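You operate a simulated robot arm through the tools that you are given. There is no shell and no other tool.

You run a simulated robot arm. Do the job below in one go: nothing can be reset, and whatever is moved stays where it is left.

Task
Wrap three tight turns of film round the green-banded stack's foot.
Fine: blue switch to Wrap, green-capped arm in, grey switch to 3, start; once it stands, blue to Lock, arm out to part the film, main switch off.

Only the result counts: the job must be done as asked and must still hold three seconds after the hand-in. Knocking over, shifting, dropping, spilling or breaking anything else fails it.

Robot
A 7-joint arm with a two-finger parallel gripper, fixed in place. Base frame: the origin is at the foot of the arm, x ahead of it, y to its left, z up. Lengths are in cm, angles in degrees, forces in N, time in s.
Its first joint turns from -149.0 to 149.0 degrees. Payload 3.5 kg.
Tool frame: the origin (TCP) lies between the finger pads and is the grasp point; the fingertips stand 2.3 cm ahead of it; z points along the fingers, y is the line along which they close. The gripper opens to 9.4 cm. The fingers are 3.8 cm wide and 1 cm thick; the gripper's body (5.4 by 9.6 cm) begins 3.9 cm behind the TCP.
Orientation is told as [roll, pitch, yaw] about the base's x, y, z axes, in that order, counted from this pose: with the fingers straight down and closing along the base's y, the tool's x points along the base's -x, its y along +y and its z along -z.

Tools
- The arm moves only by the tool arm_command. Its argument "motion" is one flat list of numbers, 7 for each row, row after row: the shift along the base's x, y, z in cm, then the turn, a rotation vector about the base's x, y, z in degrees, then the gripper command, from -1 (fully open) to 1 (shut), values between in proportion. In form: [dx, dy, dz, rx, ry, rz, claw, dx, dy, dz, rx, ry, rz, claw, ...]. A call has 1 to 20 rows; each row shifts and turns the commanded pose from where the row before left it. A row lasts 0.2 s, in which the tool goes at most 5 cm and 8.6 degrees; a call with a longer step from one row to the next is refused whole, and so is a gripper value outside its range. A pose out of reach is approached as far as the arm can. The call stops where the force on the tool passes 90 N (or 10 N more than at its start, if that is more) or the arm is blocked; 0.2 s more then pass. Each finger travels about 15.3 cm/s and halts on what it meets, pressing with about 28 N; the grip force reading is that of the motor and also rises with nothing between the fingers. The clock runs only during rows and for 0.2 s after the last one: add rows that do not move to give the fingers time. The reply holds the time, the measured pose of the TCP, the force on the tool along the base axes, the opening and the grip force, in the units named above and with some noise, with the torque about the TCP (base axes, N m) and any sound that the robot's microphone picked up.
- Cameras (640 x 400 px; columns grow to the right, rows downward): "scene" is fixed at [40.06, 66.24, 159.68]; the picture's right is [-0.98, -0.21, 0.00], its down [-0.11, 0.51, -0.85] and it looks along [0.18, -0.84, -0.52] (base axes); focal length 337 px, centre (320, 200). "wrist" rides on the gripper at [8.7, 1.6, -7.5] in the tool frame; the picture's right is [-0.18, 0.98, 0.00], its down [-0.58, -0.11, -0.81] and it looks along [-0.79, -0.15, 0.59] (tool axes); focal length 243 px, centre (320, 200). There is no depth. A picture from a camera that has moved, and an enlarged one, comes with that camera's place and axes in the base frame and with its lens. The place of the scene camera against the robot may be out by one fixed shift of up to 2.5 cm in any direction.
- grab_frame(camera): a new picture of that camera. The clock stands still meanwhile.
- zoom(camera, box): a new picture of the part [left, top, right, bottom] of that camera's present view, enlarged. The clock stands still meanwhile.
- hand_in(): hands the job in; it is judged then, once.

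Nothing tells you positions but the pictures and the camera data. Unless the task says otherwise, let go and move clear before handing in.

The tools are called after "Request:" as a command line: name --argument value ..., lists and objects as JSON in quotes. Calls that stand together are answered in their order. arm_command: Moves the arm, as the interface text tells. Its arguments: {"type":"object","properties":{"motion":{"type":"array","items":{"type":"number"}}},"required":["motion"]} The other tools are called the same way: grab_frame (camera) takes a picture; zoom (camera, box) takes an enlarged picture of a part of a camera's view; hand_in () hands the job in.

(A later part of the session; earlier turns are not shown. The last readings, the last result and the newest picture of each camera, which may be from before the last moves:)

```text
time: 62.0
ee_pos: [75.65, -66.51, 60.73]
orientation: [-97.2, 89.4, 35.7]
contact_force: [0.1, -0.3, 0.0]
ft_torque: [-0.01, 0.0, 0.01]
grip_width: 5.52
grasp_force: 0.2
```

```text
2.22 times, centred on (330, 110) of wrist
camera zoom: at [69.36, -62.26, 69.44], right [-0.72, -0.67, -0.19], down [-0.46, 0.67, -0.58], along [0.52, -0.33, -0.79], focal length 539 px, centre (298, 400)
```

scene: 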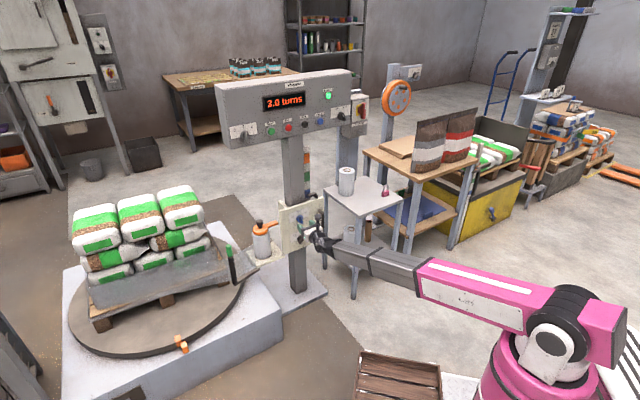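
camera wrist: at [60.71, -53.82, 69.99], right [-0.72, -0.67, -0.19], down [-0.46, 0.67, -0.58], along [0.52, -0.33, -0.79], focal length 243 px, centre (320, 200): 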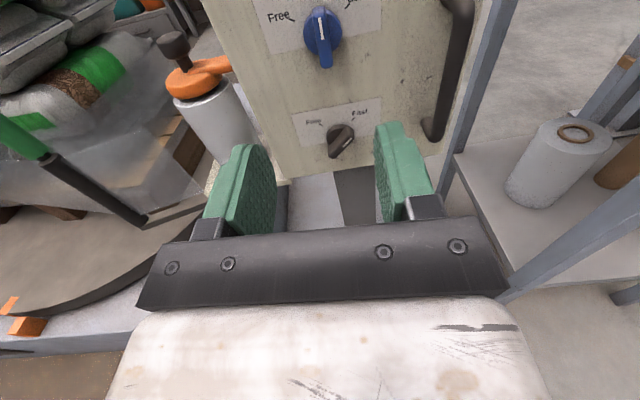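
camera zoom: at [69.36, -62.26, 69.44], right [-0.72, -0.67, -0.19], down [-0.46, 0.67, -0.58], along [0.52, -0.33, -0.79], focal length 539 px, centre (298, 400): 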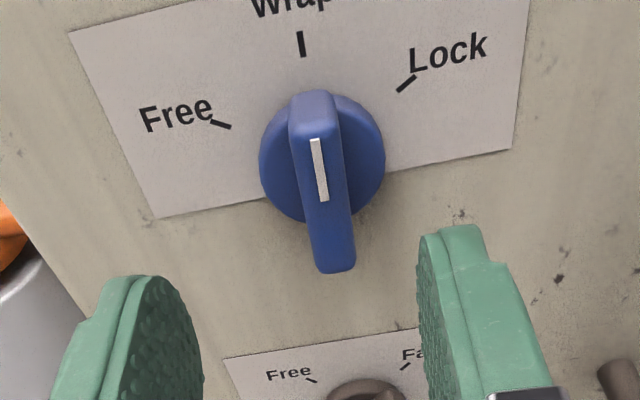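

The display appears to read 3.0 turns. I check with a short wait that it really stands.

Request:
zoom --camera "scene" --box '[215, 70, 355, 160]'

Request:
zoom --camera "scene" --box '[50, 170, 320, 360]'

Request:
arm_command --motion '[0, 0, 0, 0, 0, 0, -0.17, 0, 0, 0, 0, 0, 0, -0.17, 0, 0, 0, 0, 0, 0, -0.17, 0, 0, 0, 0, 0, 0, -0.17]'

Request:
zoom --camera "scene" --box '[50, 170, 320, 360]'

Request:
zoom --camera "scene" --box '[215, 70, 355, 160]'

```text
4.44 times, centred on (285, 115) of scene
camera zoom: at [40.06, 66.24, 159.68], right [-0.98, -0.21, 0.0], down [-0.11, 0.51, -0.85], along [0.18, -0.84, -0.52], focal length 1498 px, centre (476, 578)
```

zoom: 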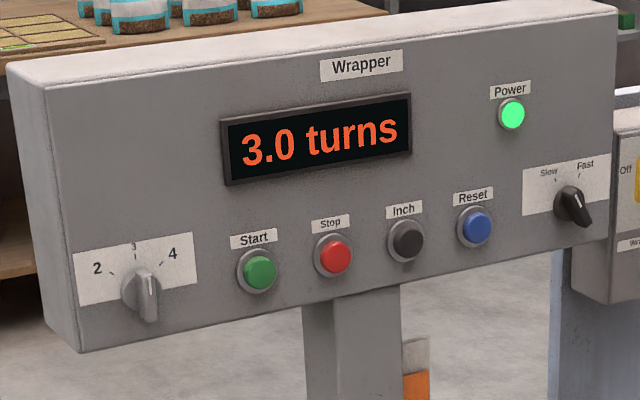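

```text
2.11 times, centred on (185, 265) of scene
camera zoom: at [40.06, 66.24, 159.68], right [-0.98, -0.21, 0.0], down [-0.11, 0.51, -0.85], along [0.18, -0.84, -0.52], focal length 710 px, centre (604, 63)
```

zoom: 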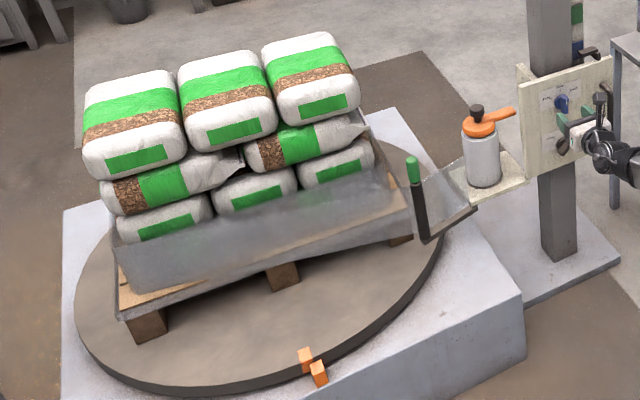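

```text
time: 63.0
ee_pos: [75.69, -66.61, 60.67]
orientation: [-97.3, 89.4, 35.6]
contact_force: [0.9, -0.5, 0.7]
ft_torque: [0.01, 0.0, 0.0]
grip_width: 5.5
grasp_force: 0.0
```

```text
2.11 times, centred on (185, 265) of scene
camera zoom: at [40.06, 66.24, 159.68], right [-0.98, -0.21, 0.0], down [-0.11, 0.51, -0.85], along [0.18, -0.84, -0.52], focal length 710 px, centre (604, 63)
```

zoom: 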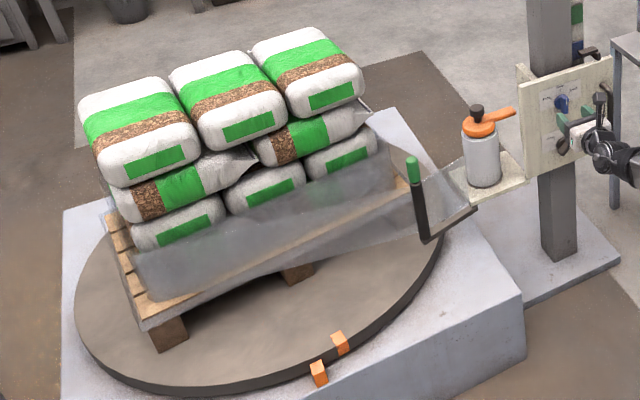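

```text
4.44 times, centred on (285, 115) of scene
camera zoom: at [40.06, 66.24, 159.68], right [-0.98, -0.21, 0.0], down [-0.11, 0.51, -0.85], along [0.18, -0.84, -0.52], focal length 1498 px, centre (476, 578)
```

zoom: 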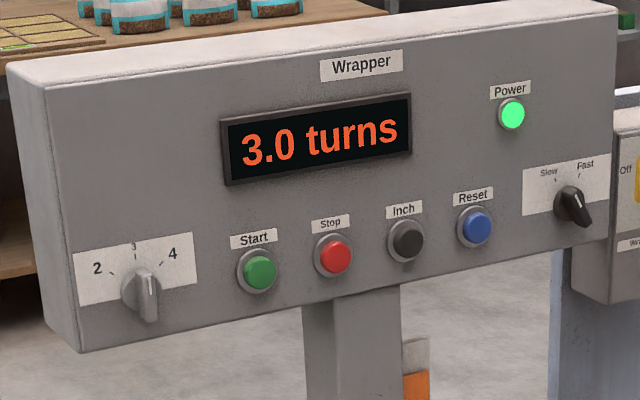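

The display reads 3.0 but the table is still coasting a little. I wait until it really stands.

Request:
arm_command --motion '[0, 0, 0, 0, 0, 0, -0.17, 0, 0, 0, 0, 0, 0, -0.17, 0, 0, 0, 0, 0, 0, -0.17, 0, 0, 0, 0, 0, 0, -0.17, 0, 0, 0, 0, 0, 0, -0.17]'

Request:
zoom --camera "scene" --box '[50, 170, 320, 360]'

Request:
arm_command --motion '[0, 0, 0, 0, 0, 0, -0.17, 0, 0, 0, 0, 0, 0, -0.17, 0, 0, 0, 0, 0, 0, -0.17, 0, 0, 0, 0, 0, 0, -0.17, 0, 0, 0, 0, 0, 0, -0.17]'

Request:
zoom --camera "scene" --box '[50, 170, 320, 360]'

Request:
zoom --camera "scene" --box '[215, 70, 355, 160]'

```text
time: 64.2
ee_pos: [75.69, -66.55, 60.82]
orientation: [-97.2, 89.3, 35.6]
contact_force: [-0.5, -0.1, -0.3]
ft_torque: [-0.04, 0.0, -0.01]
grip_width: 5.49
grasp_force: 0.0
```

```text
2.11 times, centred on (185, 265) of scene
camera zoom: at [40.06, 66.24, 159.68], right [-0.98, -0.21, 0.0], down [-0.11, 0.51, -0.85], along [0.18, -0.84, -0.52], focal length 710 px, centre (604, 63)
```

zoom: 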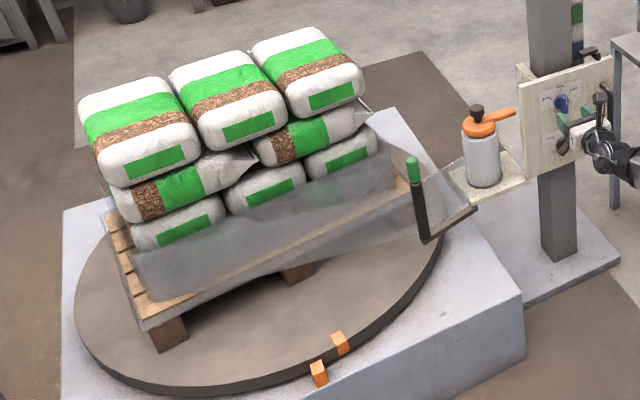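

```text
time: 65.4
ee_pos: [75.59, -66.63, 60.73]
orientation: [-97.1, 89.5, 35.7]
contact_force: [0.0, 0.9, 0.8]
ft_torque: [-0.02, 0.01, 0.01]
grip_width: 5.5
grasp_force: 0.0
```

```text
2.11 times, centred on (185, 265) of scene
camera zoom: at [40.06, 66.24, 159.68], right [-0.98, -0.21, 0.0], down [-0.11, 0.51, -0.85], along [0.18, -0.84, -0.52], focal length 710 px, centre (604, 63)
```

zoom: 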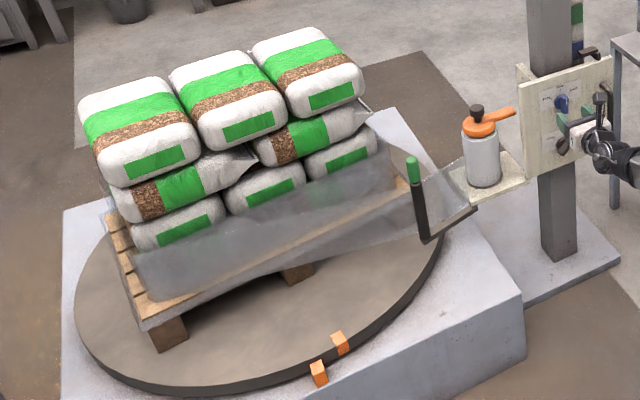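

```text
4.44 times, centred on (285, 115) of scene
camera zoom: at [40.06, 66.24, 159.68], right [-0.98, -0.21, 0.0], down [-0.11, 0.51, -0.85], along [0.18, -0.84, -0.52], focal length 1498 px, centre (476, 578)
```

zoom: 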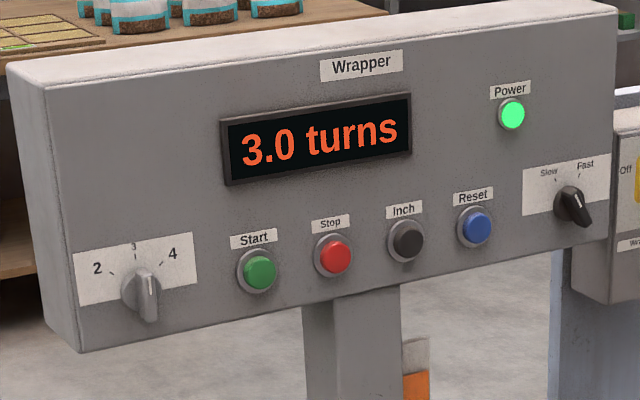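

The table stands at 3.0 turns. Now blue to Lock: I align with the knob bar (vertical, on Wrap), shifting 0.75 cm right.

Request:
arm_command --motion '[0.81, -1.97, -0.2, 0, 0, 0, -0.17, 0, 0, 0, 0, 0, 0, -0.17, 0, 0, 0, 0, 0, 0, -0.17]'

Request:
zoom --camera "wrist" --box '[220, 20, 440, 200]'

```text
time: 66.2
ee_pos: [76.1, -68.55, 60.53]
orientation: [-96.2, 89.5, 36.7]
contact_force: [0.6, -0.4, -0.4]
ft_torque: [-0.01, 0.03, 0.0]
grip_width: 5.52
grasp_force: 0.1
```

```text
2.22 times, centred on (330, 110) of wrist
camera zoom: at [69.91, -64.39, 69.11], right [-0.72, -0.67, -0.19], down [-0.46, 0.67, -0.58], along [0.52, -0.33, -0.79], focal length 539 px, centre (298, 400)
```

zoom: 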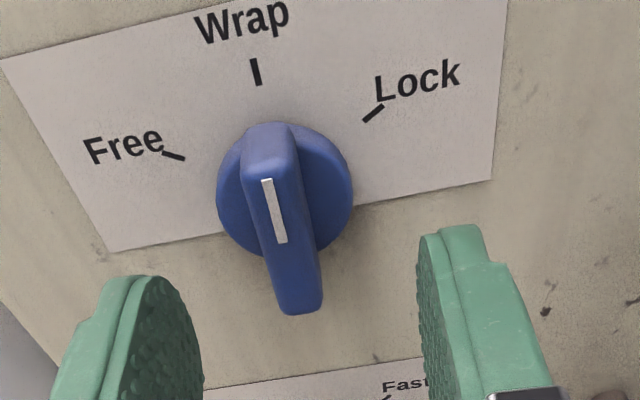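

Request:
arm_command --motion '[1.1, -0.96, 0, 0, 0, 0, -0.17, 1.1, -0.96, 0, 0, 0, 0, -0.17, 0, 0, 0, 0, 0, 0, -0.17, 0, 0, 0, 0, 0, 0, 0.4, 0, 0, 0, 0, 0, 0, 1, 0, 0, 0, 0, 0, 0, 1]'

Request:
zoom --camera "wrist" --box '[220, 40, 440, 220]'

```text
time: 67.6
ee_pos: [78.49, -70.64, 60.39]
orientation: [-97.2, 89.4, 35.7]
contact_force: [-8.2, -7.6, -0.8]
ft_torque: [-0.08, -0.09, 0.61]
grip_width: 1.31
grasp_force: 45.0
```

```text
2.22 times, centred on (330, 130) of wrist
camera zoom: at [72.14, -66.32, 69.09], right [-0.72, -0.67, -0.19], down [-0.46, 0.67, -0.58], along [0.52, -0.33, -0.79], focal length 539 px, centre (298, 356)
```

zoom: 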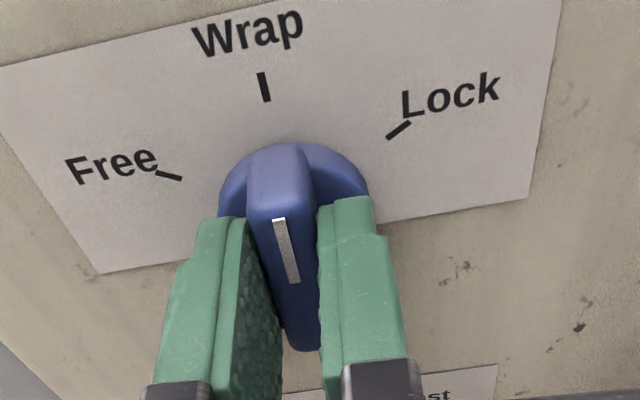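

The bar is held. Turning 60° clockwise to Lock.

Request:
arm_command --motion '[-0.07, -0.07, 0.1, 5.112, -5.488, 0, 1, 0, 0, 0, 5.112, -5.488, 0, 1, 0, 0, 0, 5.112, -5.488, 0, 1, 0, 0, 0, 5.112, -5.488, 0, 1, 0, 0, 0, 5.112, -5.488, 0, 1, 0, 0, 0, 5.112, -5.488, 0, 1, 0, 0, 0, 5.112, -5.488, 0, 1, 0, 0, 0, 5.112, -5.488, 0, 1, 0, 0, 0, 0, 0, 0, 1]'

Request:
zoom --camera "wrist" --box '[220, 40, 440, 220]'

Request:
zoom --camera "scene" --box '[270, 190, 350, 250]'

```text
time: 69.6
ee_pos: [78.42, -70.5, 60.49]
orientation: [-90.1, 29.4, 43.1]
contact_force: [24.3, 11.2, -3.3]
ft_torque: [-0.5, 0.21, 1.49]
grip_width: 1.28
grasp_force: 45.0
```

```text
2.22 times, centred on (330, 130) of wrist
camera zoom: at [67.31, -70.8, 63.4], right [-0.24, -0.22, -0.95], down [-0.14, 0.97, -0.19], along [0.96, 0.09, -0.26], focal length 539 px, centre (298, 356)
```

zoom: 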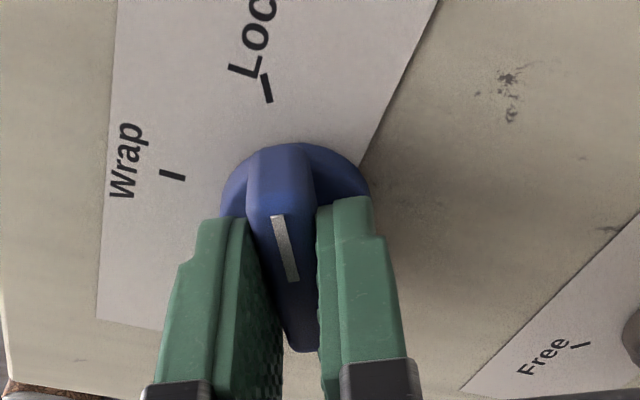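

```text
6.67 times, centred on (310, 220) of scene
camera zoom: at [40.06, 66.24, 159.68], right [-0.98, -0.21, 0.0], down [-0.11, 0.51, -0.85], along [0.18, -0.84, -0.52], focal length 2247 px, centre (387, 67)
```

zoom: 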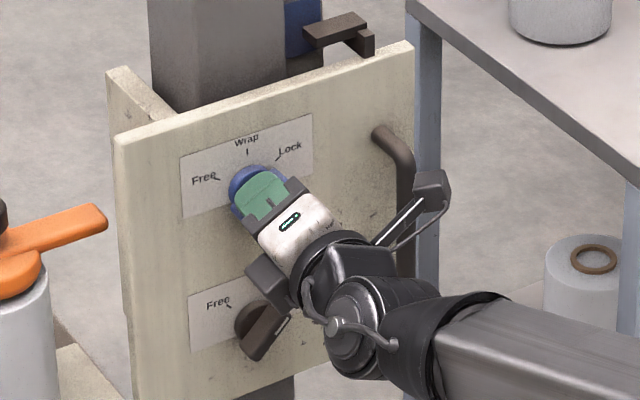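

The blue knob points at Lock. I open, back off and roll upright again to check.

Request:
arm_command --motion '[0, 0, 0, 0, 0, 0, 0.4, 0, 0, 0, 0, 0, 0, -0.1, 0, 0, 0, 0, 0, 0, -0.1, -1.36, 1.46, 0, 0, 0, 0, -0.1, -2.73, 2.93, 0, -5.112, 5.488, 0, -0.1, -2.73, 2.93, 0, -5.112, 5.488, 0, -0.1, -2.73, 2.93, 0, -5.112, 5.488, 0, -0.1, 0, 0, 0, -5.112, 5.488, 0, -0.1, 0, 0, 0, -5.112, 5.488, 0, -0.1, 0, 0, 0, -5.112, 5.488, 0, -0.1, 0, 0, 0, -5.112, 5.488, 0, -0.1, 0, 0, 0, -5.112, 5.488, 0, -0.1, 0, 0, 0, 0, 0, 0, -0.1]'

Request:
grab_frame --camera "wrist"

Request:
zoom --camera "scene" --box '[270, 190, 350, 250]'

```text
time: 72.4
ee_pos: [68.78, -60.38, 60.53]
orientation: [-99.1, 89.4, 33.8]
contact_force: [0.6, 0.2, -0.9]
ft_torque: [0.01, 0.02, 0.02]
grip_width: 5.18
grasp_force: 0.1
```

```text
taken
camera wrist: at [62.47, -56.09, 69.15], right [-0.72, -0.67, -0.19], down [-0.46, 0.67, -0.58], along [0.52, -0.33, -0.79], focal length 243 px, centre (320, 200)
```

wrist: 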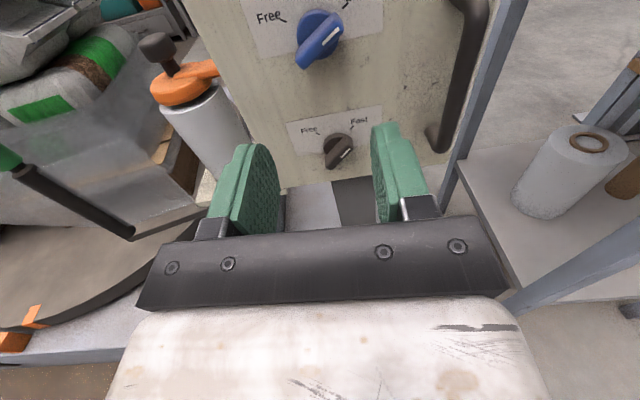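

```text
6.67 times, centred on (310, 220) of scene
camera zoom: at [40.06, 66.24, 159.68], right [-0.98, -0.21, 0.0], down [-0.11, 0.51, -0.85], along [0.18, -0.84, -0.52], focal length 2247 px, centre (387, 67)
```

zoom: 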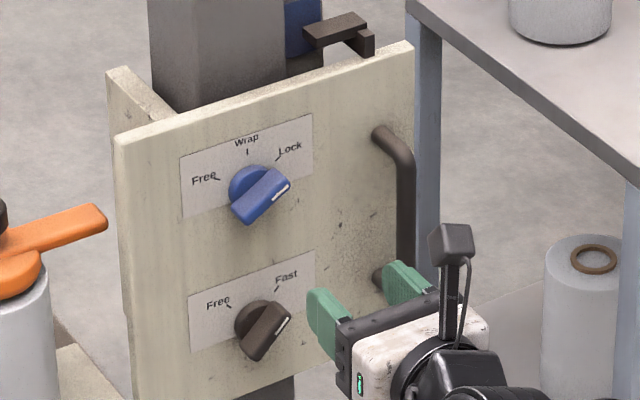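

Blue is on Lock. Next, arm out: I move over in front of the green-capped post with the fingers open.

Request:
arm_command --motion '[2.656, 3.538, -0.33, 0, 0, 0, -0.28, 2.656, 3.538, -0.33, 0, 0, 0, -0.28, 2.656, 3.538, -0.33, 0, 0, 0, -0.28, 2.656, 3.538, -0.33, 0, 0, 0, -0.28, 2.656, 3.538, -0.33, 0, 0, 0, -0.28, 2.656, 3.538, -0.33, 0, 0, 0, -0.28, 2.656, 3.538, -0.33, 0, 0, 0, -0.28, 2.656, 3.538, -0.33, 0, 0, 0, -0.28, 2.656, 3.538, -0.33, 0, 0, 0, -0.28, 0, 0, 0, 0, 0, 0, -0.28]'

Request:
grab_frame --camera "wrist"

Request:
zoom --camera "scene" --box '[200, 200, 320, 300]'

```text
time: 74.6
ee_pos: [92.61, -28.25, 57.59]
orientation: [-97.0, 89.4, 36.0]
contact_force: [0.2, -0.4, -0.1]
ft_torque: [0.04, -0.02, 0.02]
grip_width: 6.03
grasp_force: 0.1
```

```text
taken
camera wrist: at [86.25, -23.96, 66.22], right [-0.72, -0.67, -0.19], down [-0.46, 0.67, -0.58], along [0.52, -0.33, -0.79], focal length 243 px, centre (320, 200)
```

wrist: 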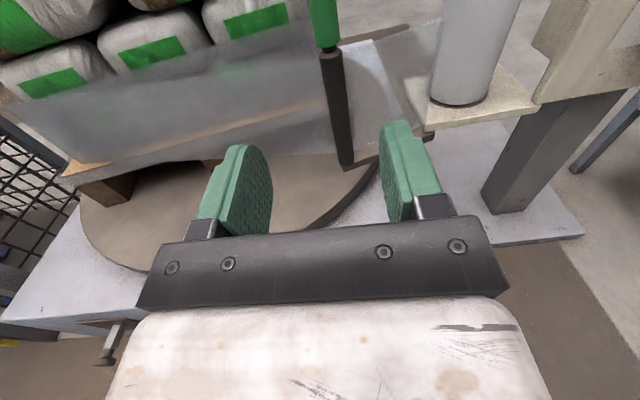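

```text
4.00 times, centred on (260, 250) of scene
camera zoom: at [40.06, 66.24, 159.68], right [-0.98, -0.21, 0.0], down [-0.11, 0.51, -0.85], along [0.18, -0.84, -0.52], focal length 1348 px, centre (560, 0)
```

zoom: 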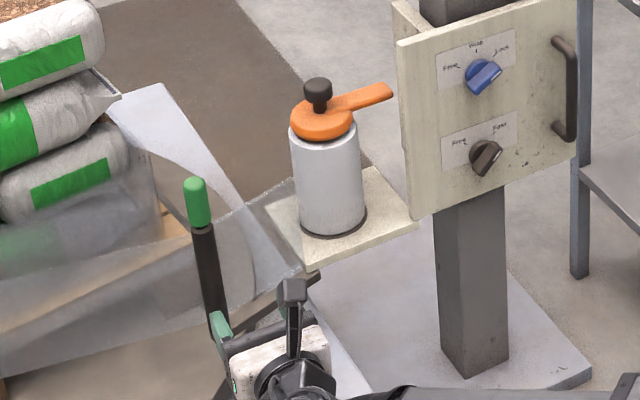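

The post is at about s=-48.1, d=104.3, unchanged, with the film going past it. I move forward to straddle its cap.

Request:
arm_command --motion '[2.67, -2.98, 0, 0, 0, 0, -0.28, 2.67, -2.98, 0, 0, 0, 0, -0.28, 2.67, -2.98, 0, 0, 0, 0, -0.28, 2.67, -2.98, 0, 0, 0, 0, -0.28, 2.67, -2.98, 0, 0, 0, 0, -0.28, 0, 0, 0, 0, 0, 0, -0.28]'

Request:
grab_frame --camera "wrist"

```text
time: 76.0
ee_pos: [105.91, -43.31, 57.64]
orientation: [-98.4, 89.4, 34.5]
contact_force: [-0.4, -0.7, 1.6]
ft_torque: [-0.03, 0.02, 0.02]
grip_width: 6.01
grasp_force: 0.1
```

```text
taken
camera wrist: at [99.63, -39.12, 66.3], right [-0.72, -0.67, -0.19], down [-0.46, 0.67, -0.58], along [0.52, -0.33, -0.79], focal length 243 px, centre (320, 200)
```

wrist: 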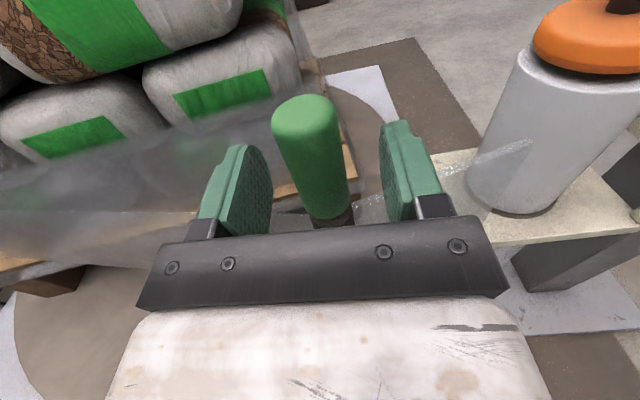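

Cap is between the fingers again. I narrow them and swing the arm back right (out) along its arc.

Request:
arm_command --motion '[0, 0, 0, 0, 0, 0, 0.23, 0, 0, 0, 0, 0, 0, 0.23, -1.0, 0.22, 0, 0, 0, 0, 0.23, -1.0, 0.22, 0, 0, 0, 0, 0.23, -0.91, 0.245, 0, 0, 0, 0, 0.23, -0.91, 0.245, 0, 0, 0, 0, 0.23, -1.45, 0.015, 0, 0, 0, 0, 0.23, -1.45, 0.015, 0, 0, 0, 0, 0.23, 0, 0, 0, 0, 0, 0, 0.23]'

Request:
grab_frame --camera "wrist"

Request:
zoom --camera "scene" --box '[200, 200, 320, 300]'

```text
time: 78.0
ee_pos: [99.1, -42.69, 57.69]
orientation: [-99.5, 89.3, 33.2]
contact_force: [-0.3, 0.7, -0.8]
ft_torque: [0.0, 0.01, 0.01]
grip_width: 3.62
grasp_force: 0.0
```

```text
taken
camera wrist: at [92.93, -38.47, 66.25], right [-0.72, -0.66, -0.2], down [-0.46, 0.67, -0.58], along [0.52, -0.33, -0.79], focal length 243 px, centre (320, 200)
```

wrist: 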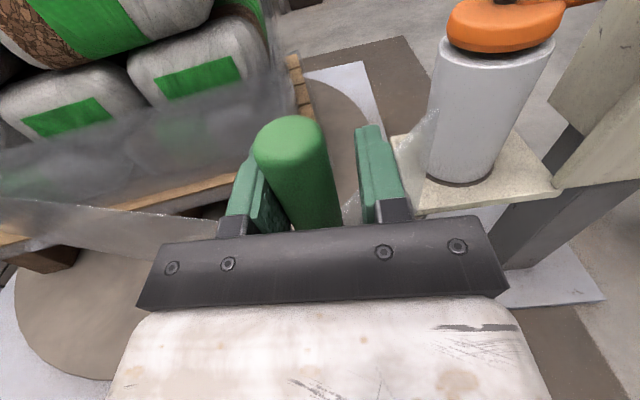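

```text
4.00 times, centred on (260, 250) of scene
camera zoom: at [40.06, 66.24, 159.68], right [-0.98, -0.21, 0.0], down [-0.11, 0.51, -0.85], along [0.18, -0.84, -0.52], focal length 1348 px, centre (560, 0)
```

zoom: 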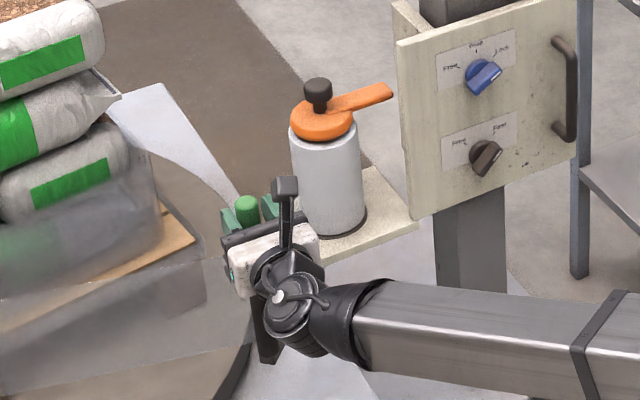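

The film is following the arm out and it moves easily. I continue along the arc to the outer stop.

Request:
arm_command --motion '[-1.42, -0.23, 0, 0, 0, 0, 0.23, -1.42, -0.23, 0, 0, 0, 0, 0.23, -1.43, -0.44, 0, 0, 0, 0, 0.23, -1.43, -0.44, 0, 0, 0, 0, 0.23, -1.26, -0.7, 0, 0, 0, 0, 0.23, -1.26, -0.7, 0, 0, 0, 0, 0.23, 0, 0, 0, 0, 0, 0, 0.23]'

Request:
grab_frame --camera "wrist"

Request:
zoom --camera "scene" --box '[200, 200, 320, 300]'

```text
time: 79.6
ee_pos: [91.18, -45.3, 57.63]
orientation: [-97.2, 89.5, 35.6]
contact_force: [0.1, 0.9, 0.6]
ft_torque: [-0.03, -0.01, -0.05]
grip_width: 3.64
grasp_force: 0.5
```

```text
taken
camera wrist: at [84.84, -40.96, 66.2], right [-0.72, -0.67, -0.19], down [-0.46, 0.67, -0.58], along [0.52, -0.33, -0.79], focal length 243 px, centre (320, 200)
```

wrist: 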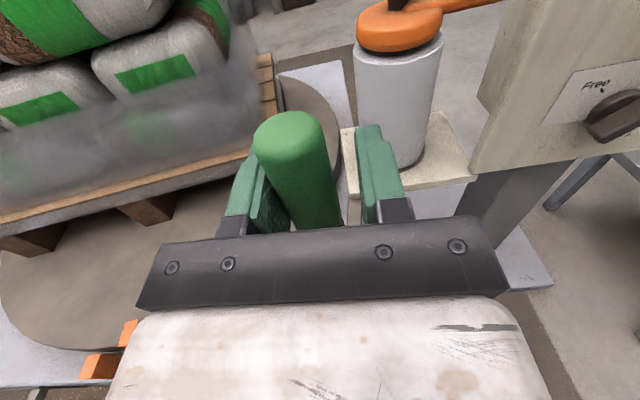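

```text
4.00 times, centred on (260, 250) of scene
camera zoom: at [40.06, 66.24, 159.68], right [-0.98, -0.21, 0.0], down [-0.11, 0.51, -0.85], along [0.18, -0.84, -0.52], focal length 1348 px, centre (560, 0)
```

zoom: 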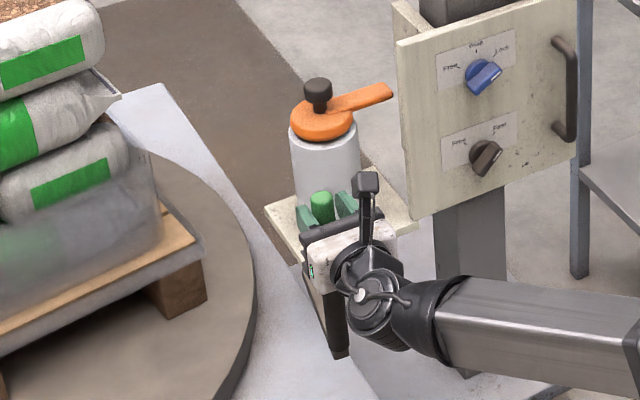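

The film has parted and the wrap stays on the stack. I push the arm the last bit back to its outer stop.

Request:
arm_command --motion '[-0.68, -0.475, 0, 0, 0, 0, 0.23, -0.68, -0.475, 0, 0, 0, 0, 0.23, -0.6, -0.54, 0, 0, 0, 0, 0.23, -0.4, -0.37, 0, 0, 0, 0, 0.23, 0, 0, 0, 0, 0, 0, 0.23]'

Request:
zoom --camera "scene" --box '[200, 200, 320, 300]'

Request:
grab_frame --camera "wrist"

```text
time: 80.8
ee_pos: [88.92, -46.97, 57.44]
orientation: [-94.3, 89.5, 38.8]
contact_force: [21.3, 7.1, 3.7]
ft_torque: [-0.05, 0.41, -0.3]
grip_width: 4.48
grasp_force: 9.7
```

```text
4.00 times, centred on (260, 250) of scene
camera zoom: at [40.06, 66.24, 159.68], right [-0.98, -0.21, 0.0], down [-0.11, 0.51, -0.85], along [0.18, -0.84, -0.52], focal length 1348 px, centre (560, 0)
```

zoom: 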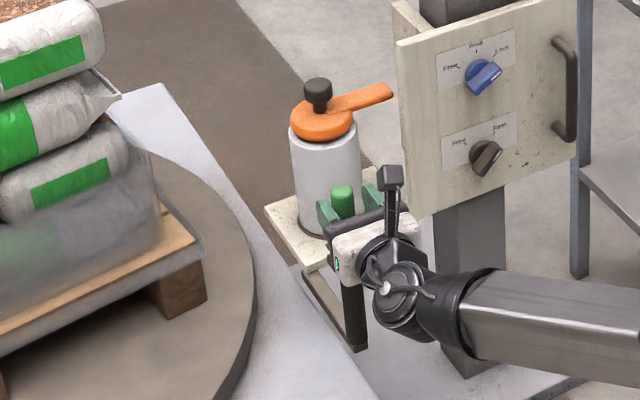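

```text
taken
camera wrist: at [82.62, -42.73, 66.14], right [-0.72, -0.67, -0.19], down [-0.47, 0.67, -0.58], along [0.52, -0.33, -0.79], focal length 243 px, centre (320, 200)
```

wrist: 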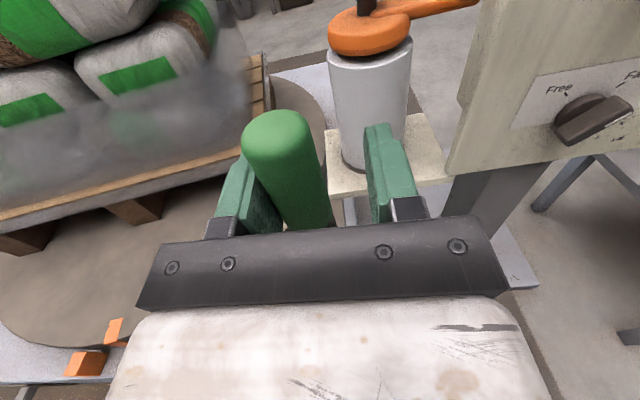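

The outer stop is reached. I ease off, open and withdraw straight back.

Request:
arm_command --motion '[0.5, 0.46, 0, 0, 0, 0, 0.1, 0, 0, 0, 0, 0, 0, -0.28, 0, 0, 0, 0, 0, 0, -0.28, -1.36, 1.46, 0, 0, 0, 0, -0.28, -2.73, 2.93, 0, 0, 0, 0, -0.28, -2.73, 2.93, 0, 0, 0, 0, -0.28, -2.73, 2.93, 0, 0, 0, 0, -0.28, 0, 0, 0, 0, 0, 0, -0.28]'

Request:
grab_frame --camera "wrist"

Request:
grab_frame --camera "scene"

Request:
zoom --camera "scene" --box '[50, 170, 320, 360]'

```text
time: 82.6
ee_pos: [79.8, -36.68, 58.05]
orientation: [-97.5, 89.4, 35.2]
contact_force: [0.1, -0.1, -0.1]
ft_torque: [0.01, -0.01, 0.02]
grip_width: 5.99
grasp_force: 0.0
```

```text
taken
camera wrist: at [73.44, -32.34, 66.63], right [-0.72, -0.67, -0.19], down [-0.46, 0.67, -0.58], along [0.52, -0.33, -0.79], focal length 243 px, centre (320, 200)
```

wrist: 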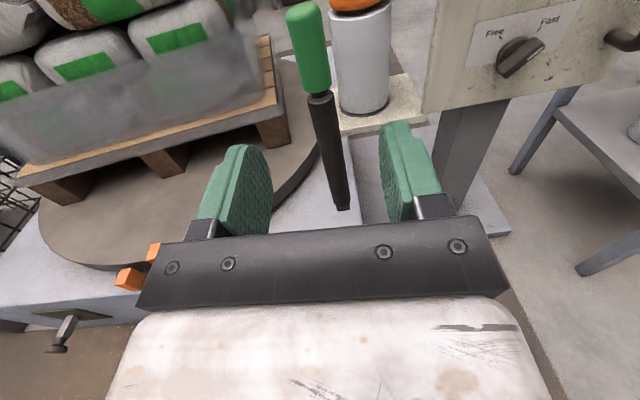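

```text
taken
```

scene: 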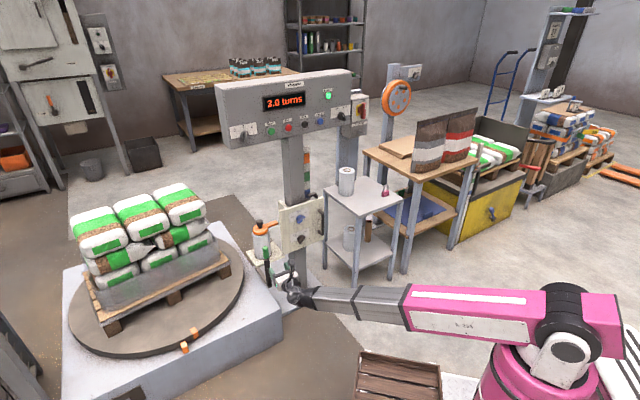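

```text
2.11 times, centred on (185, 265) of scene
camera zoom: at [40.06, 66.24, 159.68], right [-0.98, -0.21, 0.0], down [-0.11, 0.51, -0.85], along [0.18, -0.84, -0.52], focal length 710 px, centre (604, 63)
```

zoom: 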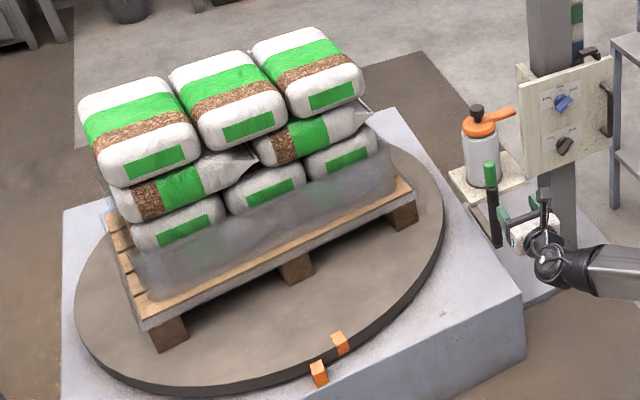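

The film is parted, the wrap is around the foot, blue is on Lock and the arm is out. Last: the red main switch, near s≈27, z≈111. I rise and move right in front of it.

Request:
arm_command --motion '[-1.098, -1.022, 4.5, 0, 0, 0, -0.28, -1.098, -1.022, 4.5, 0, 0, 0, -0.28, -1.098, -1.022, 4.5, 0, 0, 0, -0.28, -1.098, -1.022, 4.5, 0, 0, 0, -0.28, -1.098, -1.022, 4.5, 0, 0, 0, -0.28, -1.098, -1.022, 4.5, 0, 0, 0, -0.28, -1.098, -1.022, 4.5, 0, 0, 0, -0.28, -1.098, -1.022, 4.5, 0, 0, 0, -0.28, -1.098, -1.022, 4.5, 0, 0, 0, -0.28, -1.098, -1.022, 4.5, 0, 0, 0, -0.28, -1.098, -1.022, 4.5, 0, 0, 0, -0.28, -1.098, -1.022, 4.5, 0, 0, 0, -0.28, -3.44, -3.2, 0, 0, 0, 0, -0.28, -3.44, -3.2, 0, 0, 0, 0, -0.28, -3.44, -3.2, 0, 0, 0, 0, -0.28, -3.44, -3.2, 0, 0, 0, 0, -0.28, -3.44, -3.2, 0, 0, 0, 0, -0.28, -3.44, -3.2, 0, 0, 0, 0, -0.28, -3.44, -3.2, 0, 0, 0, 0, -0.28, 0, 0, 0, 0, 0, 0, -0.28]'

Request:
grab_frame --camera "wrist"

Request:
grab_frame --camera "scene"

```text
time: 86.8
ee_pos: [48.65, -66.37, 110.74]
orientation: [-110.3, 88.2, 17.8]
contact_force: [0.5, 0.4, 0.6]
ft_torque: [-0.02, 0.01, 0.02]
grip_width: 6.04
grasp_force: 0.1
out of reach, approached as far as the arm can: row 17, 18, 19
```

```text
taken
camera wrist: at [42.46, -61.59, 119.29], right [-0.77, -0.61, -0.21], down [-0.4, 0.71, -0.59], along [0.51, -0.37, -0.78], focal length 243 px, centre (320, 200)
```

wrist: 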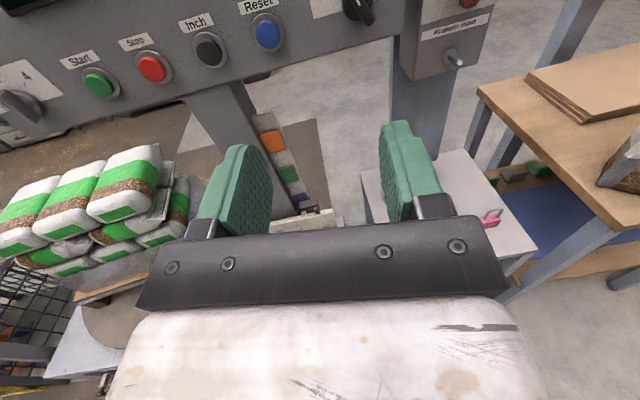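

```text
taken
```

scene: 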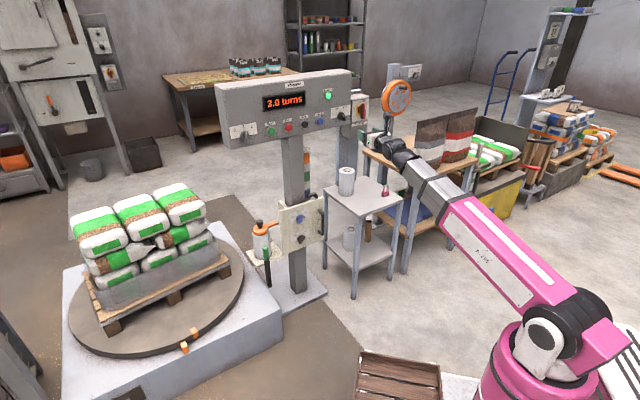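

The arm couldn't keep this tool heading so far to the right (joint limit). I turn the tool's heading more to the right, radially toward the main switch, and see if that frees it.

Request:
arm_command --motion '[0, 0, 0, 0, 0, -6, -0.28, 0, 0, 0, 0, 0, -6, -0.28, 0, 0, 0, 0, 0, 0, -0.28]'

Request:
grab_frame --camera "wrist"

```text
time: 87.6
ee_pos: [48.57, -66.2, 110.71]
orientation: [-110.4, 88.3, 5.8]
contact_force: [0.4, -0.2, -0.9]
ft_torque: [0.0, 0.01, 0.02]
grip_width: 6.04
grasp_force: 0.0
```

```text
taken
camera wrist: at [43.59, -60.35, 119.3], right [-0.88, -0.43, -0.21], down [-0.24, 0.77, -0.59], along [0.42, -0.46, -0.78], focal length 243 px, centre (320, 200)
```

wrist: 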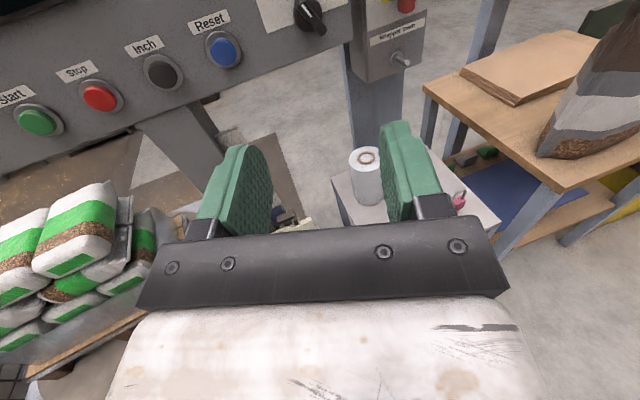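

The commanded pose follows; the tool now heads along azimuth -64°. I move toward the front of the main switch, staying about 14 cm off.

Request:
arm_command --motion '[-0.45, -4.3, 0.4, 0, 0, 0, -0.28, -0.45, -4.3, 0.4, 0, 0, 0, -0.28, -0.45, -4.3, 0.4, 0, 0, 0, -0.28, 0, 0, 0, 0, 0, 0, -0.28]'

Request:
grab_frame --camera "wrist"

Request:
grab_frame --camera "scene"

```text
time: 88.6
ee_pos: [46.82, -79.46, 111.95]
orientation: [-110.8, 88.3, 5.4]
contact_force: [-0.2, -0.4, 0.1]
ft_torque: [-0.01, 0.02, 0.0]
grip_width: 6.02
grasp_force: 0.1
```

```text
taken
camera wrist: at [41.86, -73.53, 120.51], right [-0.88, -0.43, -0.21], down [-0.24, 0.77, -0.59], along [0.42, -0.46, -0.78], focal length 243 px, centre (320, 200)
```

wrist: 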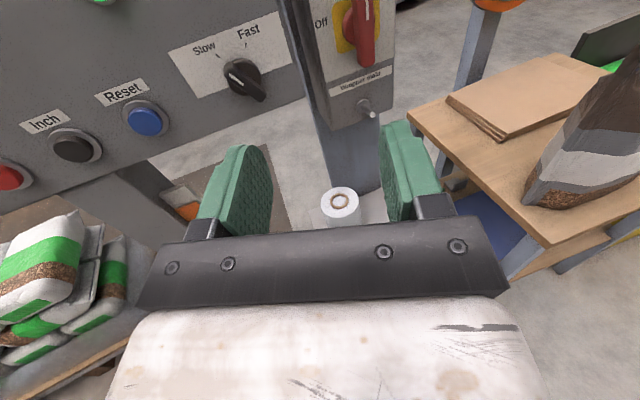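

```text
taken
```

scene: 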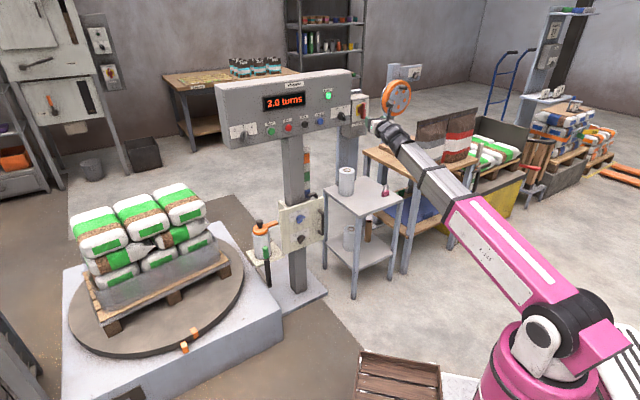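

I see the red handle (on "On", vertical), with "Off" to its left. Zooming to measure.

Request:
zoom --camera "wrist" --box '[270, 0, 430, 130]'

Request:
zoom --camera "scene" --box '[330, 80, 390, 140]'

```text
3.08 times, centred on (350, 65) of wrist
camera zoom: at [41.86, -73.53, 120.51], right [-0.88, -0.43, -0.21], down [-0.24, 0.77, -0.59], along [0.42, -0.46, -0.78], focal length 746 px, centre (228, 615)
```

zoom: 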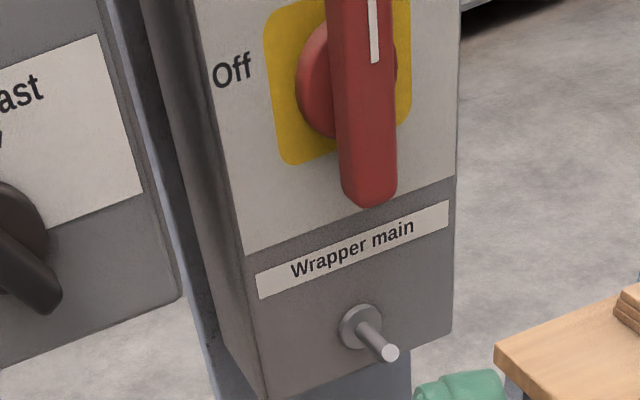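

```text
6.67 times, centred on (360, 110) of scene
camera zoom: at [40.06, 66.24, 159.68], right [-0.98, -0.21, 0.0], down [-0.11, 0.51, -0.85], along [0.18, -0.84, -0.52], focal length 2247 px, centre (53, 800)
```

zoom: 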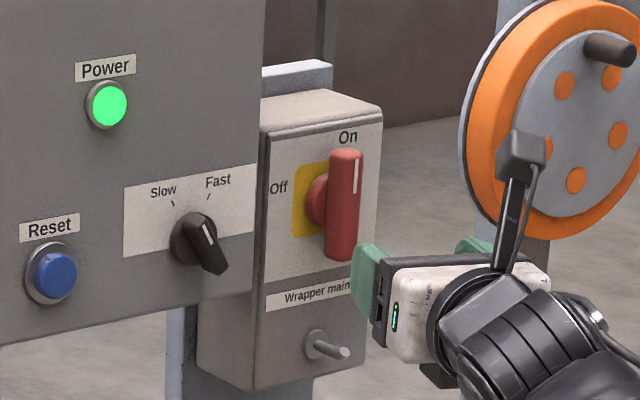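

The box front is set back: the handle's front is near s≈31, d≈112, z from about 105 to 113, centre ≈109.3. Before gripping I test in free space whether the wrist can roll 88° counter-clockwise here.

Request:
arm_command --motion '[0, 0, 0, -3.54, 7.15, -0.12, -0.28, 0, 0, 0, -3.54, 7.15, -0.12, -0.28, 0, 0, 0, -3.54, 7.15, -0.12, -0.28, 0, 0, 0, -3.54, 7.15, -0.12, -0.28, 0, 0, 0, -3.54, 7.15, -0.12, -0.28, 0, 0, 0, -3.54, 7.15, -0.12, -0.28, 0, 0, 0, -3.54, 7.15, -0.12, -0.28, 0, 0, 0, -3.54, 7.15, -0.12, -0.28, 0, 0, 0, -3.54, 7.15, -0.12, -0.28, 0, 0, 0, -3.54, 7.15, -0.12, -0.28, 0, 0, 0, -3.54, 7.15, -0.12, -0.28, 0, 0, 0, 0, 0, 0, -0.28]'

Request:
grab_frame --camera "wrist"

```text
time: 91.2
ee_pos: [52.26, -77.89, 96.87]
orientation: [93.5, 4.3, -153.5]
contact_force: [-0.7, -0.8, 0.4]
ft_torque: [0.0, 0.0, 0.02]
grip_width: 6.04
grasp_force: 0.0
out of reach, approached as far as the arm can: row 5, 6, 7, 8, 9, 10, 11
```

```text
taken
camera wrist: at [56.57, -67.29, 98.71], right [-0.26, -0.06, 0.96], down [-0.86, 0.46, -0.2], along [-0.43, -0.89, -0.17], focal length 243 px, centre (320, 200)
```

wrist: 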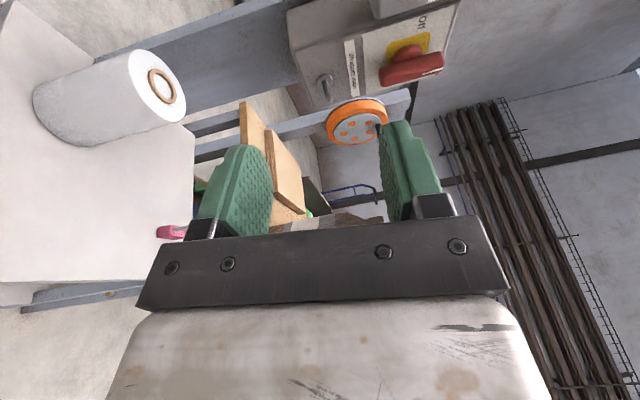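

Rolling counter-clockwise past ~-35° is out of reach here (position drifted but touched nothing). The other way round has room, so I roll clockwise to bring the tool to the flipped grip (camera below), from where a counter-clockwise quarter turn stays in range.

Request:
arm_command --motion '[-0.39, -0.07, 0.94, 3.7, -7.54, 0.51, -0.28, -0.39, -0.07, 0.94, 3.7, -7.54, 0.51, -0.28, -0.39, -0.07, 0.94, 3.7, -7.54, 0.51, -0.28, -0.39, -0.07, 0.94, 3.7, -7.54, 0.51, -0.28, -0.39, -0.07, 0.94, 3.7, -7.54, 0.51, -0.28, -0.39, -0.07, 0.94, 3.7, -7.54, 0.51, -0.28, -0.39, -0.07, 0.94, 3.7, -7.54, 0.51, -0.28, -0.39, -0.07, 0.94, 3.7, -7.54, 0.51, -0.28, -0.39, -0.07, 0.94, 3.7, -7.54, 0.51, -0.28, -0.39, -0.07, 0.94, 3.7, -7.54, 0.51, -0.28, -0.39, -0.07, 0.94, 3.7, -7.54, 0.51, -0.28, -0.39, -0.07, 0.94, 3.7, -7.54, 0.51, -0.28, -0.39, -0.07, 0.94, 3.7, -7.54, 0.51, -0.28, -0.39, -0.07, 0.94, 3.7, -7.54, 0.51, -0.28, -0.39, -0.07, 0.94, 3.7, -7.54, 0.51, -0.28, -0.39, -0.07, 0.94, 3.7, -7.54, 0.51, -0.28, 0, 0, 0, 0, 0, 0, -0.28]'

Request:
grab_frame --camera "wrist"

Request:
grab_frame --camera "scene"

```text
time: 94.8
ee_pos: [46.22, -78.99, 110.99]
orientation: [-97.0, 41.4, 23.5]
contact_force: [0.6, -0.8, -0.4]
ft_torque: [0.0, 0.0, -0.01]
grip_width: 6.02
grasp_force: 0.1
out of reach, approached as far as the arm can: row 1
```

```text
taken
camera wrist: at [35.89, -75.66, 114.95], right [-0.42, -0.31, -0.85], down [0.08, 0.92, -0.38], along [0.9, -0.23, -0.36], focal length 243 px, centre (320, 200)
```

wrist: 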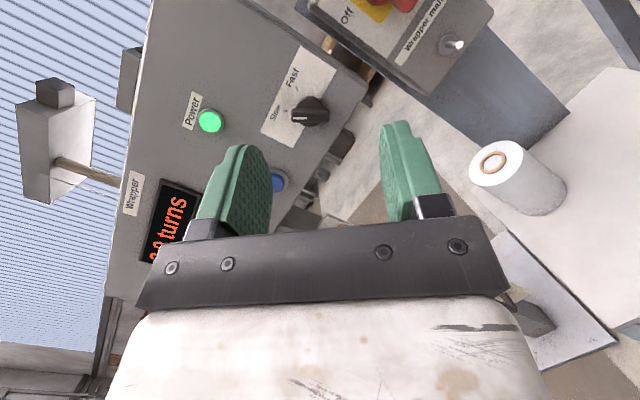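

```text
taken
```

scene: 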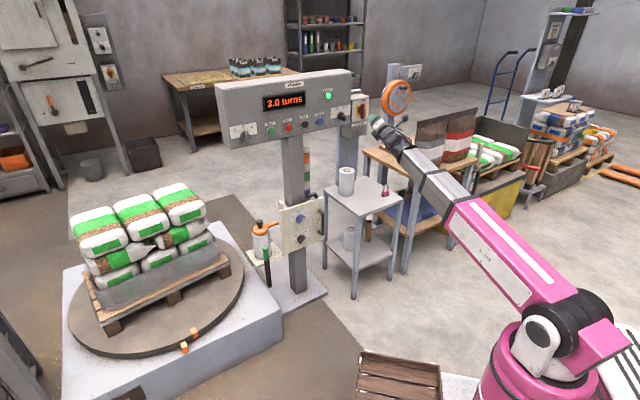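

Roll is going fine. I level the tool, turn its heading back square to the panel, and roll on to the flipped orientation while moving in front of the handle.

Request:
arm_command --motion '[0, 0, 0, 4.75, 2.53, 0, -0.28, 0, 0, 0, 0, 0, 7.5, -0.28, 0, 0, 0, 0, 0, 7.5, -0.28, -0.29, -0.7, -0.1, 5.725, -6.146, 0, -0.28, -0.29, -0.7, -0.1, 5.725, -6.146, 0, -0.28, -0.29, -0.7, -0.1, 5.725, -6.146, 0, -0.28, -0.29, -0.7, -0.1, 5.725, -6.146, 0, -0.28, -0.29, -0.7, -0.1, 5.725, -6.146, 0, -0.28, -0.29, -0.7, -0.1, 5.725, -6.146, 0, -0.28, -0.29, -0.7, -0.1, 5.725, -6.146, 0, -0.28, -0.29, -0.7, -0.1, 5.725, -6.146, 0, -0.28, -0.29, -0.7, -0.1, 5.725, -6.146, 0, -0.28, -0.29, -0.7, -0.1, 5.725, -6.146, 0, -0.28, -0.29, -0.7, -0.1, 5.725, -6.146, 0, -0.28, -0.29, -0.7, -0.1, 5.725, -6.146, 0, -0.28, -0.29, -0.7, -0.1, 5.725, -6.146, 0, -0.28, -0.29, -0.7, -0.1, 5.725, -6.146, 0, -0.28, -0.29, -0.7, -0.1, 5.725, -6.146, 0, -0.28, -0.29, -0.7, -0.1, 5.725, -6.146, 0, -0.28, 0, 0, 0, 0, 0, 0, -0.28]'

Request:
grab_frame --camera "wrist"

Request:
grab_frame --camera "scene"

```text
time: 99.0
ee_pos: [41.51, -90.24, 109.41]
orientation: [93.3, -87.2, -140.2]
contact_force: [-0.5, 0.7, -0.4]
ft_torque: [-0.01, 0.03, 0.01]
grip_width: 6.0
grasp_force: 0.1
```

```text
taken
camera wrist: at [38.11, -83.46, 100.78], right [0.71, 0.66, 0.23], down [-0.65, 0.5, 0.57], along [0.27, -0.56, 0.79], focal length 243 px, centre (320, 200)
```

wrist: 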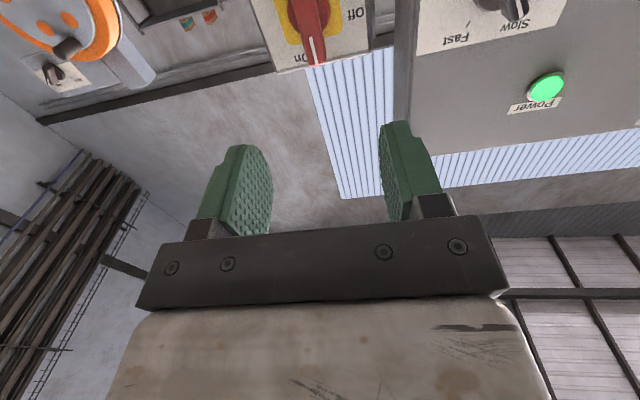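

```text
taken
```

scene: 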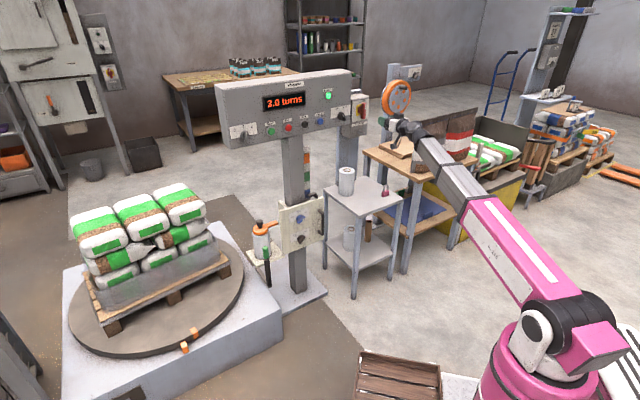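

The tool is square to the panel, flipped, in front of the handle; the picture is upside-down now. Zooming for alignment.

Request:
zoom --camera "wrist" --box '[230, 0, 410, 110]'

Request:
zoom --camera "scene" --box '[330, 80, 410, 150]'

```text
3.56 times, centred on (320, 55) of wrist
camera zoom: at [38.11, -83.46, 100.78], right [0.71, 0.66, 0.23], down [-0.65, 0.5, 0.57], along [0.27, -0.56, 0.79], focal length 863 px, centre (320, 716)
```

zoom: 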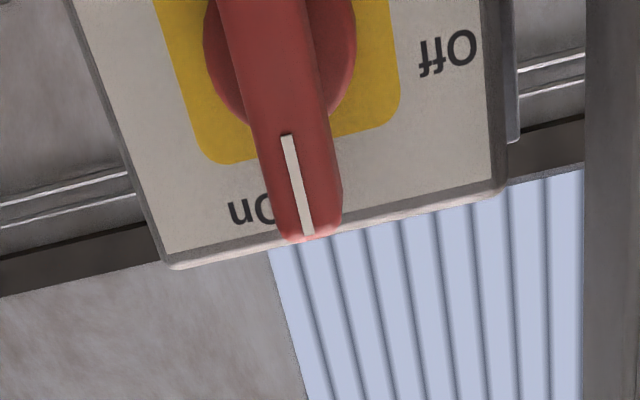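

```text
5.71 times, centred on (370, 115) of scene
camera zoom: at [40.06, 66.24, 159.68], right [-0.98, -0.21, 0.0], down [-0.11, 0.51, -0.85], along [0.18, -0.84, -0.52], focal length 1926 px, centre (34, 686)
```

zoom: 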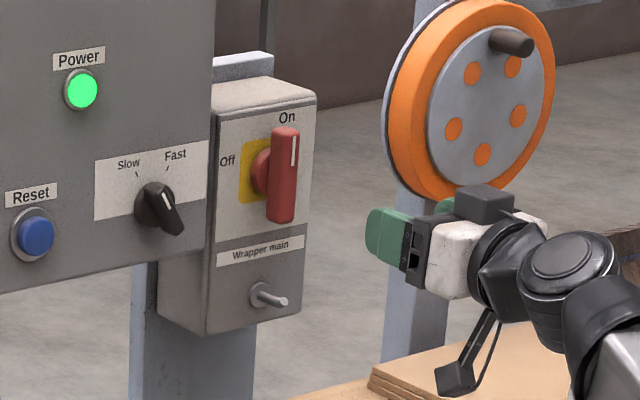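

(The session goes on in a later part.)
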